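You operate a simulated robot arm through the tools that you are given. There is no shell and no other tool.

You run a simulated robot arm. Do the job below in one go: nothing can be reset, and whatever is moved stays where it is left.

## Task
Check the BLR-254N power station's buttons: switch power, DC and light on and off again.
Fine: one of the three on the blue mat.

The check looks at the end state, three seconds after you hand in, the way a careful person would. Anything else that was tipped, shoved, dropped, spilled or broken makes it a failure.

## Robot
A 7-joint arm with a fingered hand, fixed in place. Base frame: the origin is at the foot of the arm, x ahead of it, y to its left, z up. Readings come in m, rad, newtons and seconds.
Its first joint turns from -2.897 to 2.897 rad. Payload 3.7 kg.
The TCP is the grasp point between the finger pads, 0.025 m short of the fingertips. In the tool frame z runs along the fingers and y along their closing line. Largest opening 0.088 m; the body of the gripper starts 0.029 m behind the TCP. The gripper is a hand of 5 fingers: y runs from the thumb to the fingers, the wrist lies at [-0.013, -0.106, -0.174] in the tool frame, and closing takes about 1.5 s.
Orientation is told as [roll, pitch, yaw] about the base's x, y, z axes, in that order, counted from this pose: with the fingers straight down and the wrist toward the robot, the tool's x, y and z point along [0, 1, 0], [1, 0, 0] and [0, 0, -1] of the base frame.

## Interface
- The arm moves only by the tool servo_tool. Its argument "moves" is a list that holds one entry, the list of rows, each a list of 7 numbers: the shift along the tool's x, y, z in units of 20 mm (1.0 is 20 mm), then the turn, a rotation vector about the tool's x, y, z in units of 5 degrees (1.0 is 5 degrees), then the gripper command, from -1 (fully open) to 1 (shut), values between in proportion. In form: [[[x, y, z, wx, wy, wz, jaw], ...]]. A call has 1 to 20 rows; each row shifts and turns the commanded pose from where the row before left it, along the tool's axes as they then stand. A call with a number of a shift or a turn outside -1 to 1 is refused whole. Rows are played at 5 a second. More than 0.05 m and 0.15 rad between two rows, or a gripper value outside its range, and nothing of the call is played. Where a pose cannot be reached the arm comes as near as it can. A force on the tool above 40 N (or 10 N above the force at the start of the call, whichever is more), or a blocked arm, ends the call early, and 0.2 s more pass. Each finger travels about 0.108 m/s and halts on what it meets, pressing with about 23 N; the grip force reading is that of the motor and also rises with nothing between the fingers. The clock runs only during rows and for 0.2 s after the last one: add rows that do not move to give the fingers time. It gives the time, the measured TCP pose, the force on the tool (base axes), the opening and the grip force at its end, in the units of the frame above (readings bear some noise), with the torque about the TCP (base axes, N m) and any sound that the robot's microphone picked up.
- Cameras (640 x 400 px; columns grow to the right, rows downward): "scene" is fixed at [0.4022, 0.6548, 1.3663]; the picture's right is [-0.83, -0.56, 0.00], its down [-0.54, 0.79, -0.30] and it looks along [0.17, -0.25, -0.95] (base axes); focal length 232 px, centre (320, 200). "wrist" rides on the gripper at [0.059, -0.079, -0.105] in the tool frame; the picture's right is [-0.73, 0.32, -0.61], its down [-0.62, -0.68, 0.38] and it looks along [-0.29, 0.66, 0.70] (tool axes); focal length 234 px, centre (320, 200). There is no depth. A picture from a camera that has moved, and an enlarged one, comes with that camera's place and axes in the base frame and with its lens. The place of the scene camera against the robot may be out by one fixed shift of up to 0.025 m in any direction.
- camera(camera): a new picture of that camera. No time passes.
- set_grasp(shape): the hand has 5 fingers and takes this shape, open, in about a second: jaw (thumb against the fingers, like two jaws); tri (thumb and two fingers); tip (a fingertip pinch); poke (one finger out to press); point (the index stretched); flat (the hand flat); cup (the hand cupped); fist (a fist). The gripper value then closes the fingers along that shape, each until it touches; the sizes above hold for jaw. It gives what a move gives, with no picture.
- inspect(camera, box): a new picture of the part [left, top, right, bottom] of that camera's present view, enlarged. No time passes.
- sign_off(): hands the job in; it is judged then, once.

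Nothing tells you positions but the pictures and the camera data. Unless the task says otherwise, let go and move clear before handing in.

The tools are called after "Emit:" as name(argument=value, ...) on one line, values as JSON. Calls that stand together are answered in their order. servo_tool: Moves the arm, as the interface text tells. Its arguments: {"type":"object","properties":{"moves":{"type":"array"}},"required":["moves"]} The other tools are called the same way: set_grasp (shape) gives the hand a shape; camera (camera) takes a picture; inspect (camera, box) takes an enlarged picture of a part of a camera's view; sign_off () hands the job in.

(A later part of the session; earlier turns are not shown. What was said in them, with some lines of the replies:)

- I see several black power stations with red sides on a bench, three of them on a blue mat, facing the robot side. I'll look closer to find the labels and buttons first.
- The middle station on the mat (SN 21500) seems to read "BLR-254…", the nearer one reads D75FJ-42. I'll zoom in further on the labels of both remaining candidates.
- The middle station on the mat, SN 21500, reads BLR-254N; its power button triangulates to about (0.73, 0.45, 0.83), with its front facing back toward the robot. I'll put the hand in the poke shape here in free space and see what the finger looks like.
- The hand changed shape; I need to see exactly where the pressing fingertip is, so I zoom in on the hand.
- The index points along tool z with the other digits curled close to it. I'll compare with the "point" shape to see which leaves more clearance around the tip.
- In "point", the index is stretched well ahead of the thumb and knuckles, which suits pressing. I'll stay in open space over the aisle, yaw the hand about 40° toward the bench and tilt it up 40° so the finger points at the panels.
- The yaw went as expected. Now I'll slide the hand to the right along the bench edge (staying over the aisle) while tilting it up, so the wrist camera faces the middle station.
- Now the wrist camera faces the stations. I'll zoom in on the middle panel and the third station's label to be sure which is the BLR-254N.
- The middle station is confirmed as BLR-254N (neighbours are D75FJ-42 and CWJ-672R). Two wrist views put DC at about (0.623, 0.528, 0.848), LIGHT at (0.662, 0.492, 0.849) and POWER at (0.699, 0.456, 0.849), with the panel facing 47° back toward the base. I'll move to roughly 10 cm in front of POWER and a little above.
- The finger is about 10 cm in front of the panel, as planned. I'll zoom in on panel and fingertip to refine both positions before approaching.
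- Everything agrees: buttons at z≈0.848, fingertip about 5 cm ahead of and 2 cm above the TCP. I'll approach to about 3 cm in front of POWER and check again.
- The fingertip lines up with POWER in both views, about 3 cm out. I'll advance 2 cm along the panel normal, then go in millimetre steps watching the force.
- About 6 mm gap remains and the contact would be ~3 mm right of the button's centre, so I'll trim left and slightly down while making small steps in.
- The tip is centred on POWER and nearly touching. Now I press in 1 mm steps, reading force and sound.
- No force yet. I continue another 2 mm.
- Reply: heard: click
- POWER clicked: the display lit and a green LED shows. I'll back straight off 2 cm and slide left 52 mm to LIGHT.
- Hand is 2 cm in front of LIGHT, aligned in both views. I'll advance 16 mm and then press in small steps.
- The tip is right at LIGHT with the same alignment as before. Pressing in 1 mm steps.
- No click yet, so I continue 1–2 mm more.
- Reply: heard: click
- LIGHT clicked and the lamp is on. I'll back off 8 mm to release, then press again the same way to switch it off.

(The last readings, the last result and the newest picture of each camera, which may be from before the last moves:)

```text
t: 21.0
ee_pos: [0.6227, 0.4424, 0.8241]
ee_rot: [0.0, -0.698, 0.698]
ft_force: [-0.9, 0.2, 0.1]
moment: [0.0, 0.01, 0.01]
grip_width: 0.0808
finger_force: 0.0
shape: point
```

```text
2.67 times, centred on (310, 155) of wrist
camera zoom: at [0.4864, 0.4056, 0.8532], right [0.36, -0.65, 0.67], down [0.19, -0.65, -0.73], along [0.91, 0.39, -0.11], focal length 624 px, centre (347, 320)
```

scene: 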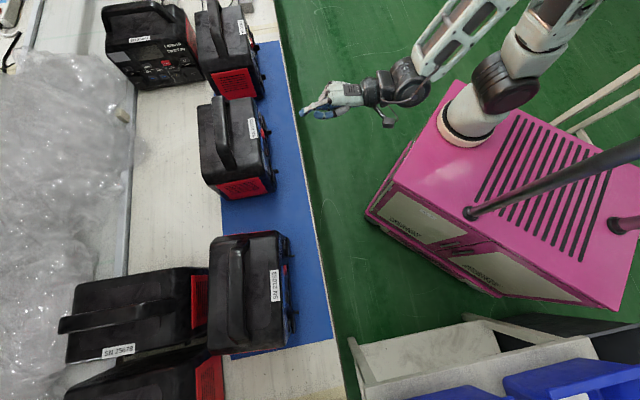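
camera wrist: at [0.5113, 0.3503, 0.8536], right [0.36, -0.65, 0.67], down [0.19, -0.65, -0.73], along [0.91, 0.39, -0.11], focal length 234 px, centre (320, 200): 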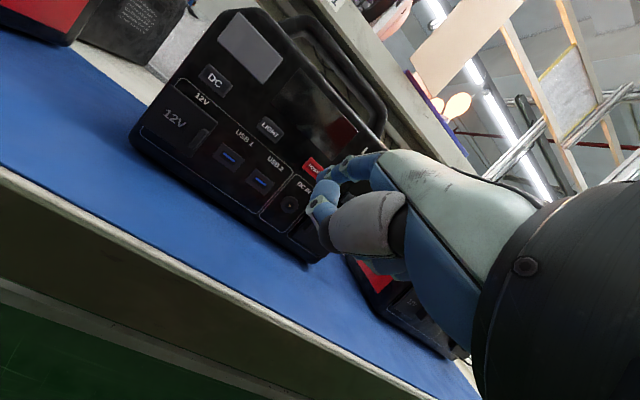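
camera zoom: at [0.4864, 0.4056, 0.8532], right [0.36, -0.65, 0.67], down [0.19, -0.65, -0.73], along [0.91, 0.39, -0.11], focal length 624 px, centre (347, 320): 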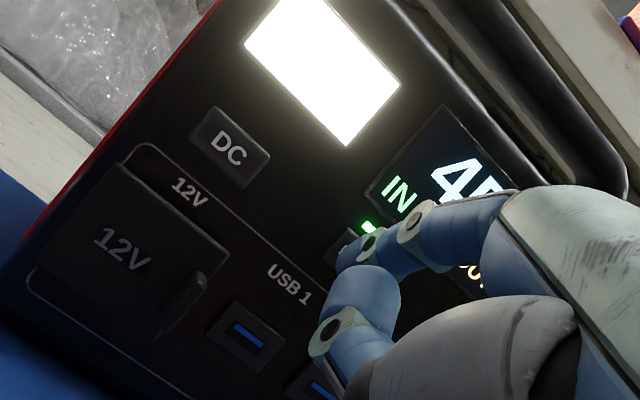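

The button released and the light stays on with its green LED. Now the second press.

Emit:
servo_tool(moves=[[[0.0177, 0.114, 0.096, 0, 0, 0, -1], [0.0177, 0.114, 0.096, 0, 0, 0, -1], [0.006, 0.038, 0.032, 0, 0, 0, -1], [0.006, 0.038, 0.032, 0, 0, 0, -1], [0, 0, 0, 0, 0, 0, -1]]])

Emit:
inspect(camera="wrist", box=[190, 80, 430, 230])

```text
t: 22.2
ee_pos: [0.6283, 0.4477, 0.8249]
ee_rot: [-0.001, -0.699, 0.699]
ft_force: [-1.5, -1.2, 0.3]
moment: [0.05, -0.06, 0.03]
grip_width: 0.0804
finger_force: 0.1
shape: point
heard: click
```

```text
2.67 times, centred on (310, 155) of wrist
camera zoom: at [0.4917, 0.4109, 0.8534], right [0.36, -0.65, 0.67], down [0.19, -0.65, -0.73], along [0.91, 0.39, -0.11], focal length 624 px, centre (347, 320)
```

zoom: 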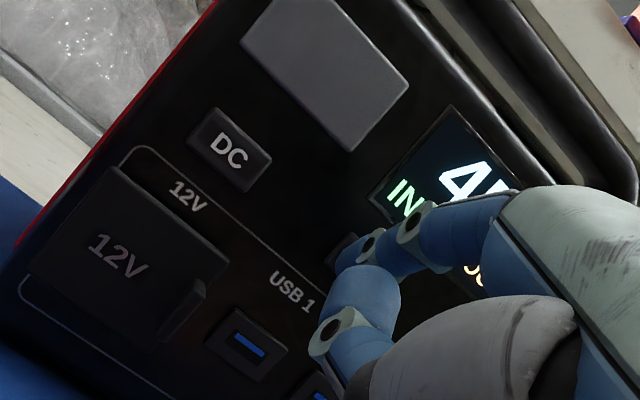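

LIGHT is off again (one click each way). I'll back off 24 mm and slide left 52 mm to DC.

Emit:
servo_tool(moves=[[[-0.0295, -0.19, -0.16, 0, 0, 0, -1], [-0.0295, -0.19, -0.16, 0, 0, 0, -1], [-0.0295, -0.19, -0.16, 0, 0, 0, -1], [-0.0295, -0.19, -0.16, 0, 0, 0, -1], [-0.0236, -0.152, -0.128, 0, 0, 0, -1], [0.645, -0.059, -0.049, 0, 0, 0, -1], [0.645, -0.059, -0.049, 0, 0, 0, -1], [0.645, -0.059, -0.049, 0, 0, 0, -1], [0.645, -0.059, -0.049, 0, 0, 0, -1], [0, 0, 0, 0, 0, 0, -1], [0, 0, 0, 0, 0, 0, -1]]])

Emit:
inspect(camera="scene", box=[250, 130, 320, 200])

Emit:
inspect(camera="wrist", box=[190, 80, 430, 230])

```text
t: 24.6
ee_pos: [0.5744, 0.466, 0.8255]
ee_rot: [0.0, -0.696, 0.698]
ft_force: [0.4, 0.4, 0.0]
moment: [0.0, -0.01, 0.01]
grip_width: 0.0808
finger_force: 0.0
shape: point
```

```text
5.71 times, centred on (285, 165) of scene
camera zoom: at [0.4022, 0.6548, 1.3663], right [-0.83, -0.56, 0.0], down [-0.54, 0.79, -0.3], along [0.17, -0.25, -0.95], focal length 1324 px, centre (520, 400)
```

zoom: 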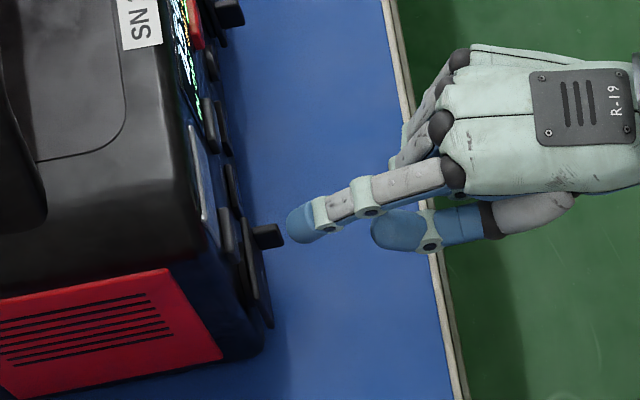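

```text
2.67 times, centred on (310, 155) of wrist
camera zoom: at [0.4376, 0.4285, 0.8538], right [0.36, -0.65, 0.67], down [0.19, -0.65, -0.73], along [0.91, 0.39, -0.11], focal length 624 px, centre (347, 320)
```

zoom: 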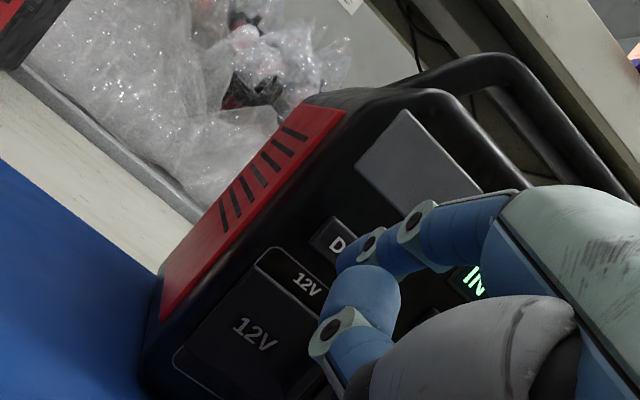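

Aligned about 24 mm in front of DC; the 12 V cover's tab sits well below the finger. I advance 19 mm and look.

Emit:
servo_tool(moves=[[[0.0236, 0.152, 0.128, 0, 0, 0, -1], [0.0236, 0.152, 0.128, 0, 0, 0, -1], [0.0236, 0.152, 0.128, 0, 0, 0, -1], [0.0236, 0.152, 0.128, 0, 0, 0, -1], [0.0177, 0.114, 0.096, 0, 0, 0, -1], [0, 0, 0, 0, 0, 0, -1]]])

Emit:
inspect(camera="scene", box=[250, 130, 320, 200])

Emit:
inspect(camera="wrist", box=[250, 120, 410, 220])

```text
t: 26.0
ee_pos: [0.5848, 0.4811, 0.8236]
ee_rot: [0.0, -0.698, 0.698]
ft_force: [0.8, 0.5, -0.2]
moment: [0.0, 0.01, -0.03]
grip_width: 0.0803
finger_force: 0.0
shape: point
```

```text
5.71 times, centred on (285, 165) of scene
camera zoom: at [0.4022, 0.6548, 1.3663], right [-0.83, -0.56, 0.0], down [-0.54, 0.79, -0.3], along [0.17, -0.25, -0.95], focal length 1324 px, centre (520, 400)
```

zoom: 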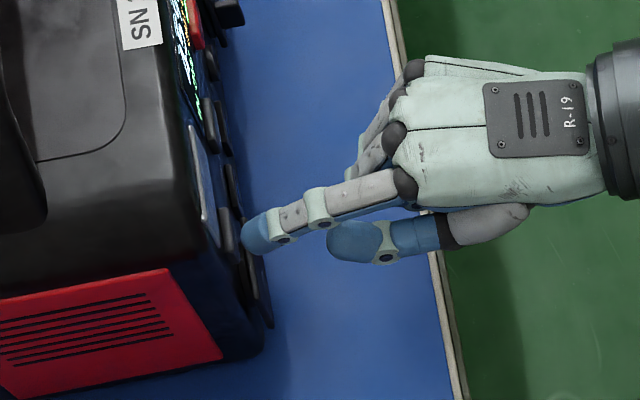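

```text
4.00 times, centred on (330, 170) of wrist
camera zoom: at [0.4501, 0.4428, 0.8533], right [0.36, -0.65, 0.67], down [0.19, -0.65, -0.73], along [0.91, 0.39, -0.11], focal length 937 px, centre (280, 320)
```

zoom: 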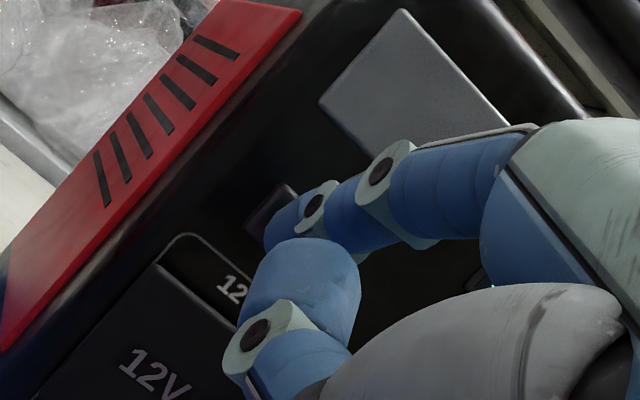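

The fingertip is a few millimetres from DC with the same alignment as on the other buttons. Pressing in small steps.

Emit:
servo_tool(moves=[[[0.006, 0.038, 0.032, 0, 0, 0, -1], [0.006, 0.038, 0.032, 0, 0, 0, -1], [0.006, 0.038, 0.032, 0, 0, 0, -1], [0.006, 0.038, 0.032, 0, 0, 0, -1], [0, 0, 0, 0, 0, 0, -1]]])

Emit:
inspect(camera="wrist", box=[190, 80, 430, 230])

```text
t: 27.2
ee_pos: [0.5887, 0.4828, 0.8254]
ee_rot: [0.0, -0.698, 0.698]
ft_force: [-0.7, -1.8, -0.7]
moment: [0.02, -0.03, -0.01]
grip_width: 0.0805
finger_force: 0.0
shape: point
```

```text
2.67 times, centred on (310, 155) of wrist
camera zoom: at [0.4528, 0.4457, 0.8537], right [0.36, -0.65, 0.67], down [0.19, -0.65, -0.73], along [0.91, 0.39, -0.11], focal length 624 px, centre (347, 320)
```

zoom: 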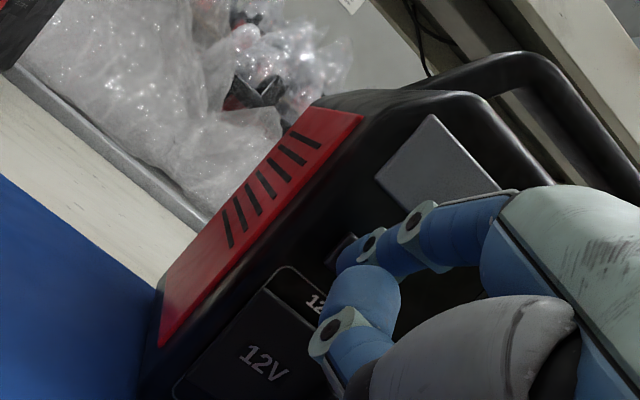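

Light contact force now, but no click yet. One more millimetre or so.

Emit:
servo_tool(moves=[[[0.006, 0.038, 0.032, 0, 0, 0, -1], [0, 0, 0, 0, 0, 0, -1]]])

Emit:
inspect(camera="wrist", box=[250, 120, 410, 220])

```text
t: 27.8
ee_pos: [0.5892, 0.4833, 0.825]
ee_rot: [-0.001, -0.699, 0.699]
ft_force: [-1.1, -1.2, 0.2]
moment: [0.06, -0.03, -0.01]
grip_width: 0.0804
finger_force: 0.1
shape: point
heard: click
```

```text
4.00 times, centred on (330, 170) of wrist
camera zoom: at [0.4533, 0.4462, 0.854], right [0.36, -0.65, 0.67], down [0.19, -0.65, -0.73], along [0.91, 0.39, -0.11], focal length 937 px, centre (280, 320)
```

zoom: 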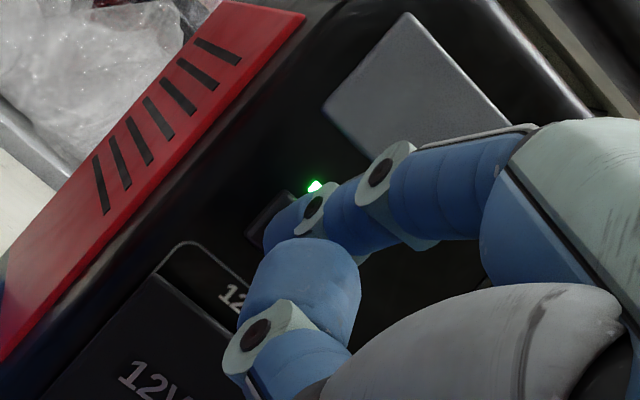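

DC clicked and its green LED is lit. I'll release 8 mm and confirm it stays on.

Emit:
servo_tool(moves=[[[-0.0236, -0.152, -0.128, 0, 0, 0, -1], [-0.0236, -0.152, -0.128, 0, 0, 0, -1], [0, 0, 0, 0, 0, 0, -1], [0, 0, 0, 0, 0, 0, -1]]])

Emit:
inspect(camera="wrist", box=[250, 120, 410, 220])

```text
t: 28.8
ee_pos: [0.584, 0.4792, 0.8258]
ee_rot: [0.001, -0.698, 0.699]
ft_force: [-0.2, 0.2, 0.2]
moment: [-0.01, -0.04, 0.0]
grip_width: 0.0808
finger_force: 0.1
shape: point
```

```text
4.00 times, centred on (330, 170) of wrist
camera zoom: at [0.4479, 0.4409, 0.8543], right [0.36, -0.65, 0.67], down [0.19, -0.65, -0.73], along [0.91, 0.39, -0.11], focal length 937 px, centre (280, 320)
```

zoom: 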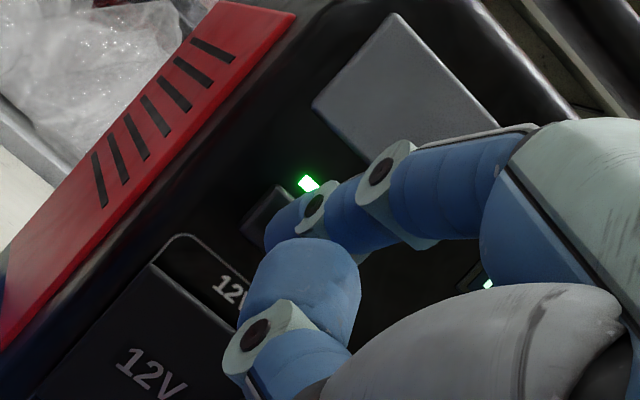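

DC stays on with the button released. Now the second press to switch it off.

Emit:
servo_tool(moves=[[[0.0177, 0.114, 0.096, 0, 0, 0, -1], [0.0177, 0.114, 0.096, 0, 0, 0, -1], [0.006, 0.038, 0.032, 0, 0, 0, -1], [0.006, 0.038, 0.032, 0, 0, 0, -1], [0, 0, 0, 0, 0, 0, -1]]])

Emit:
inspect(camera="wrist", box=[250, 120, 410, 220])

```text
t: 30.0
ee_pos: [0.5888, 0.4838, 0.826]
ee_rot: [-0.001, -0.698, 0.698]
ft_force: [-1.5, -0.9, 0.7]
moment: [0.02, -0.03, 0.04]
grip_width: 0.0807
finger_force: 0.1
shape: point
heard: click
```

```text
4.00 times, centred on (330, 170) of wrist
camera zoom: at [0.4535, 0.4467, 0.8546], right [0.36, -0.65, 0.67], down [0.19, -0.65, -0.73], along [0.91, 0.39, -0.11], focal length 937 px, centre (280, 320)
```

zoom: 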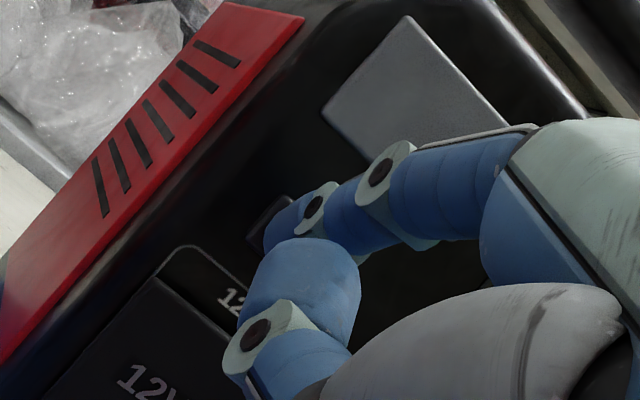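

DC is off again. I'll back off 24 mm and slide right 104 mm, back in front of POWER.

Emit:
servo_tool(moves=[[[-0.0295, -0.19, -0.16, 0, 0, 0, -1], [-0.0295, -0.19, -0.16, 0, 0, 0, -1], [-0.0295, -0.19, -0.16, 0, 0, 0, -1], [-0.0295, -0.19, -0.16, 0, 0, 0, -1], [-0.0236, -0.152, -0.128, 0, 0, 0, -1], [-0.645, 0.059, 0.049, 0, 0, 0, -1], [-0.645, 0.059, 0.049, 0, 0, 0, -1], [-0.645, 0.059, 0.049, 0, 0, 0, -1], [-0.645, 0.059, 0.049, 0, 0, 0, -1], [-0.645, 0.059, 0.049, 0, 0, 0, -1], [-0.645, 0.059, 0.049, 0, 0, 0, -1], [-0.645, 0.059, 0.049, 0, 0, 0, -1], [-0.645, 0.059, 0.049, 0, 0, 0, -1], [0, 0, 0, 0, 0, 0, -1], [0, 0, 0, 0, 0, 0, -1]]])

Emit:
inspect(camera="scene", box=[250, 115, 310, 175])

Emit:
inspect(camera="wrist", box=[150, 60, 390, 210])

```text
t: 33.2
ee_pos: [0.6501, 0.3946, 0.8256]
ee_rot: [-0.001, -0.699, 0.698]
ft_force: [-0.2, -0.2, 0.4]
moment: [-0.03, -0.02, 0.03]
grip_width: 0.0805
finger_force: 0.1
shape: point
```

```text
6.67 times, centred on (280, 145) of scene
camera zoom: at [0.4022, 0.6548, 1.3663], right [-0.83, -0.56, 0.0], down [-0.54, 0.79, -0.3], along [0.17, -0.25, -0.95], focal length 1545 px, centre (587, 567)
```

zoom: 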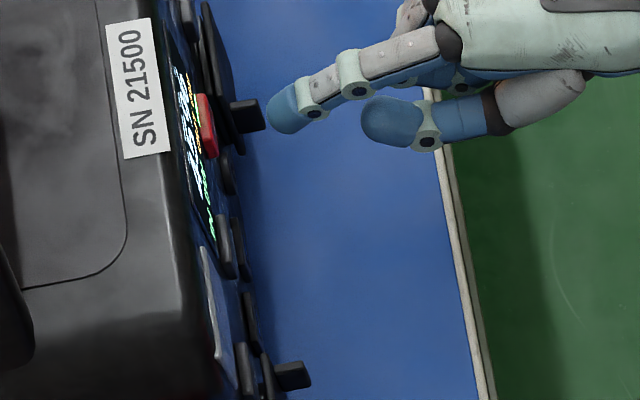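

```text
2.67 times, centred on (270, 135) of wrist
camera zoom: at [0.5135, 0.3574, 0.8547], right [0.36, -0.65, 0.67], down [0.19, -0.65, -0.73], along [0.91, 0.39, -0.11], focal length 624 px, centre (453, 373)
```

zoom: 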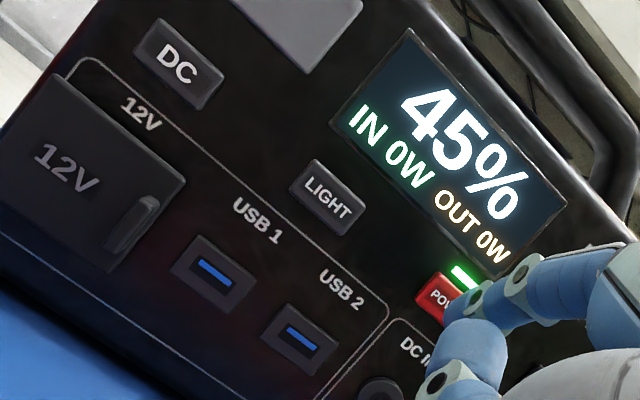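

Only the POWER LED is lit; DC and LIGHT are off, with the display showing 45 %. I advance 20 mm toward POWER and check before the last press.

Emit:
servo_tool(moves=[[[0.0295, 0.19, 0.16, 0, 0, 0, -1], [0.0295, 0.19, 0.16, 0, 0, 0, -1], [0.0295, 0.19, 0.16, 0, 0, 0, -1], [0.0236, 0.152, 0.128, 0, 0, 0, -1], [0, 0, 0, 0, 0, 0, -1]]])

Emit:
inspect(camera="scene", box=[250, 105, 300, 155])

Emit:
inspect(camera="wrist", box=[250, 120, 410, 220])

```text
t: 34.4
ee_pos: [0.6629, 0.4088, 0.8259]
ee_rot: [0.0, -0.699, 0.698]
ft_force: [0.4, 0.5, -0.1]
moment: [-0.02, 0.03, 0.01]
grip_width: 0.0804
finger_force: 0.0
shape: point
```

```text
8.00 times, centred on (275, 130) of scene
camera zoom: at [0.4022, 0.6548, 1.3663], right [-0.83, -0.56, 0.0], down [-0.54, 0.79, -0.3], along [0.17, -0.25, -0.95], focal length 1854 px, centre (680, 760)
```

zoom: 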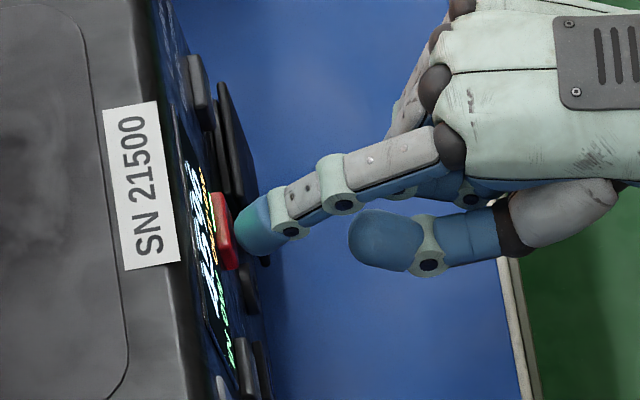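

```text
4.00 times, centred on (330, 170) of wrist
camera zoom: at [0.5265, 0.372, 0.8539], right [0.36, -0.65, 0.67], down [0.19, -0.65, -0.73], along [0.91, 0.39, -0.11], focal length 937 px, centre (280, 320)
```

zoom: 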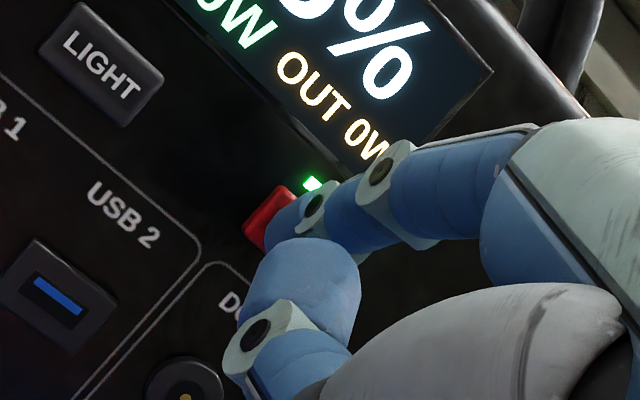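

Same alignment as for the first POWER press. Pressing in small steps to switch it off.

Emit:
servo_tool(moves=[[[0.006, 0.038, 0.032, 0, 0, 0, -1], [0.006, 0.038, 0.032, 0, 0, 0, -1], [0.006, 0.038, 0.032, 0, 0, 0, -1], [0, 0, 0, 0, 0, 0, -1]]])

Emit:
inspect(camera="wrist", box=[250, 120, 410, 220])

```text
t: 35.4
ee_pos: [0.6636, 0.4118, 0.8253]
ee_rot: [0.0, -0.698, 0.699]
ft_force: [-0.2, -1.9, -0.5]
moment: [0.03, -0.07, 0.02]
grip_width: 0.0805
finger_force: 0.1
shape: point
heard: click
```

```text
4.00 times, centred on (330, 170) of wrist
camera zoom: at [0.5284, 0.3743, 0.8543], right [0.36, -0.65, 0.67], down [0.19, -0.65, -0.73], along [0.91, 0.39, -0.11], focal length 937 px, centre (280, 320)
```

zoom: 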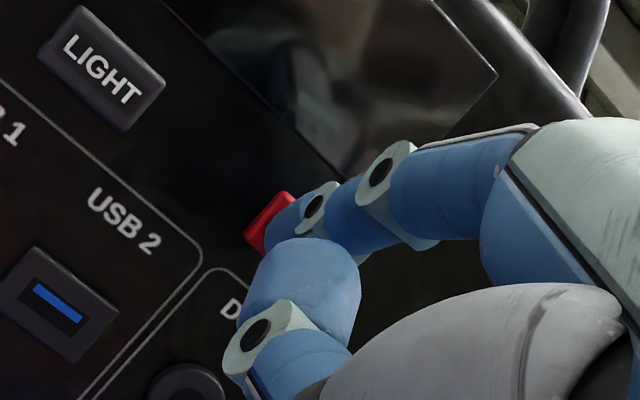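

POWER clicked off and the display went dark. I'll withdraw straight back and then up and away the way I came in.

Emit:
servo_tool(moves=[[[-0.0295, -0.19, -0.16, 0, 0, 0, -1], [-0.0295, -0.19, -0.16, 0, 0, 0, -1], [-0.0295, -0.19, -0.16, 0, 0, 0, -1], [-0.0295, -0.19, -0.16, 0, 0, 0, -1], [-0.0295, -0.19, -0.16, 0, 0, 0, -1], [-0.0295, -0.19, -0.16, 0, 0, 0, -1], [-0.107, -0.232, -0.749, 0, 0, 0, -1], [-0.107, -0.232, -0.749, 0, 0, 0, -1], [-0.107, -0.232, -0.749, 0, 0, 0, -1], [-0.107, -0.232, -0.749, 0, 0, 0, -1], [-0.107, -0.232, -0.749, 0, 0, 0, -1], [0.3, 0.15, -0.8, 0, 0, 0, -1], [0.3, 0.15, -0.8, 0, 0, 0, -1], [0.3, 0.15, -0.8, 0, 0, 0, -1], [0, 0, 0, 0, 0, 0, -1], [0, 0, 0, 0, 0, 0, -1]]])

Emit:
camera(camera="scene")

Emit:
inspect(camera="wrist", box=[130, 100, 390, 300])

```text
t: 38.8
ee_pos: [0.5697, 0.3373, 0.9129]
ee_rot: [0.001, -0.698, 0.697]
ft_force: [-0.4, -0.1, -0.4]
moment: [-0.02, -0.03, 0.0]
grip_width: 0.0806
finger_force: 0.0
shape: point
```

```text
taken
```

scene: 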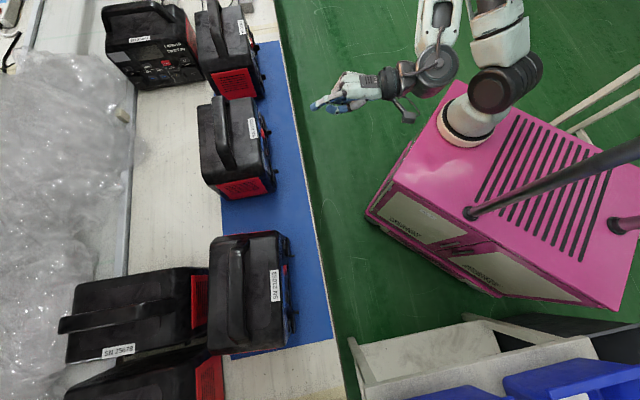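

```text
2.00 times, centred on (260, 200) of wrist
camera zoom: at [0.434, 0.3001, 0.941], right [0.36, -0.65, 0.67], down [0.19, -0.65, -0.73], along [0.91, 0.39, -0.11], focal length 468 px, centre (440, 200)
```

zoom: 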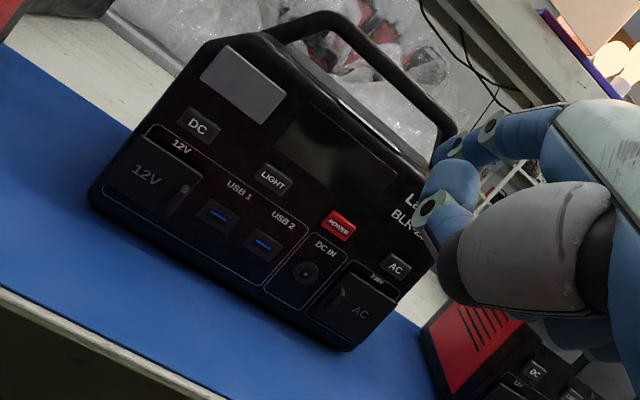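

The BLR-254N's display, lamp and LEDs are all dark again. It hasn't moved, nothing else was touched, and the hand is clear of the bench, so I'm handing in.

Emit:
sign_off()

```text
The job is handed in.
```

The button check on the BLR-254N (SN 21500, the middle station on the blue mat) is done. Power, LIGHT and DC each switched on and off again.

| Button | On | Off |
|---|---|---|
| POWER | click, display and green LED lit (45 %, IN 0 W, OUT 0 W) | click, display dark |
| LIGHT | click, lamp and green LED lit | click, lamp out |
| DC | click, green LED lit | click, LED out |

I pressed POWER first and last, with LIGHT and DC in between. In the final pictures the station was fully off and had not moved. Nothing else on the bench was touched, and the hand was clear when I handed in.
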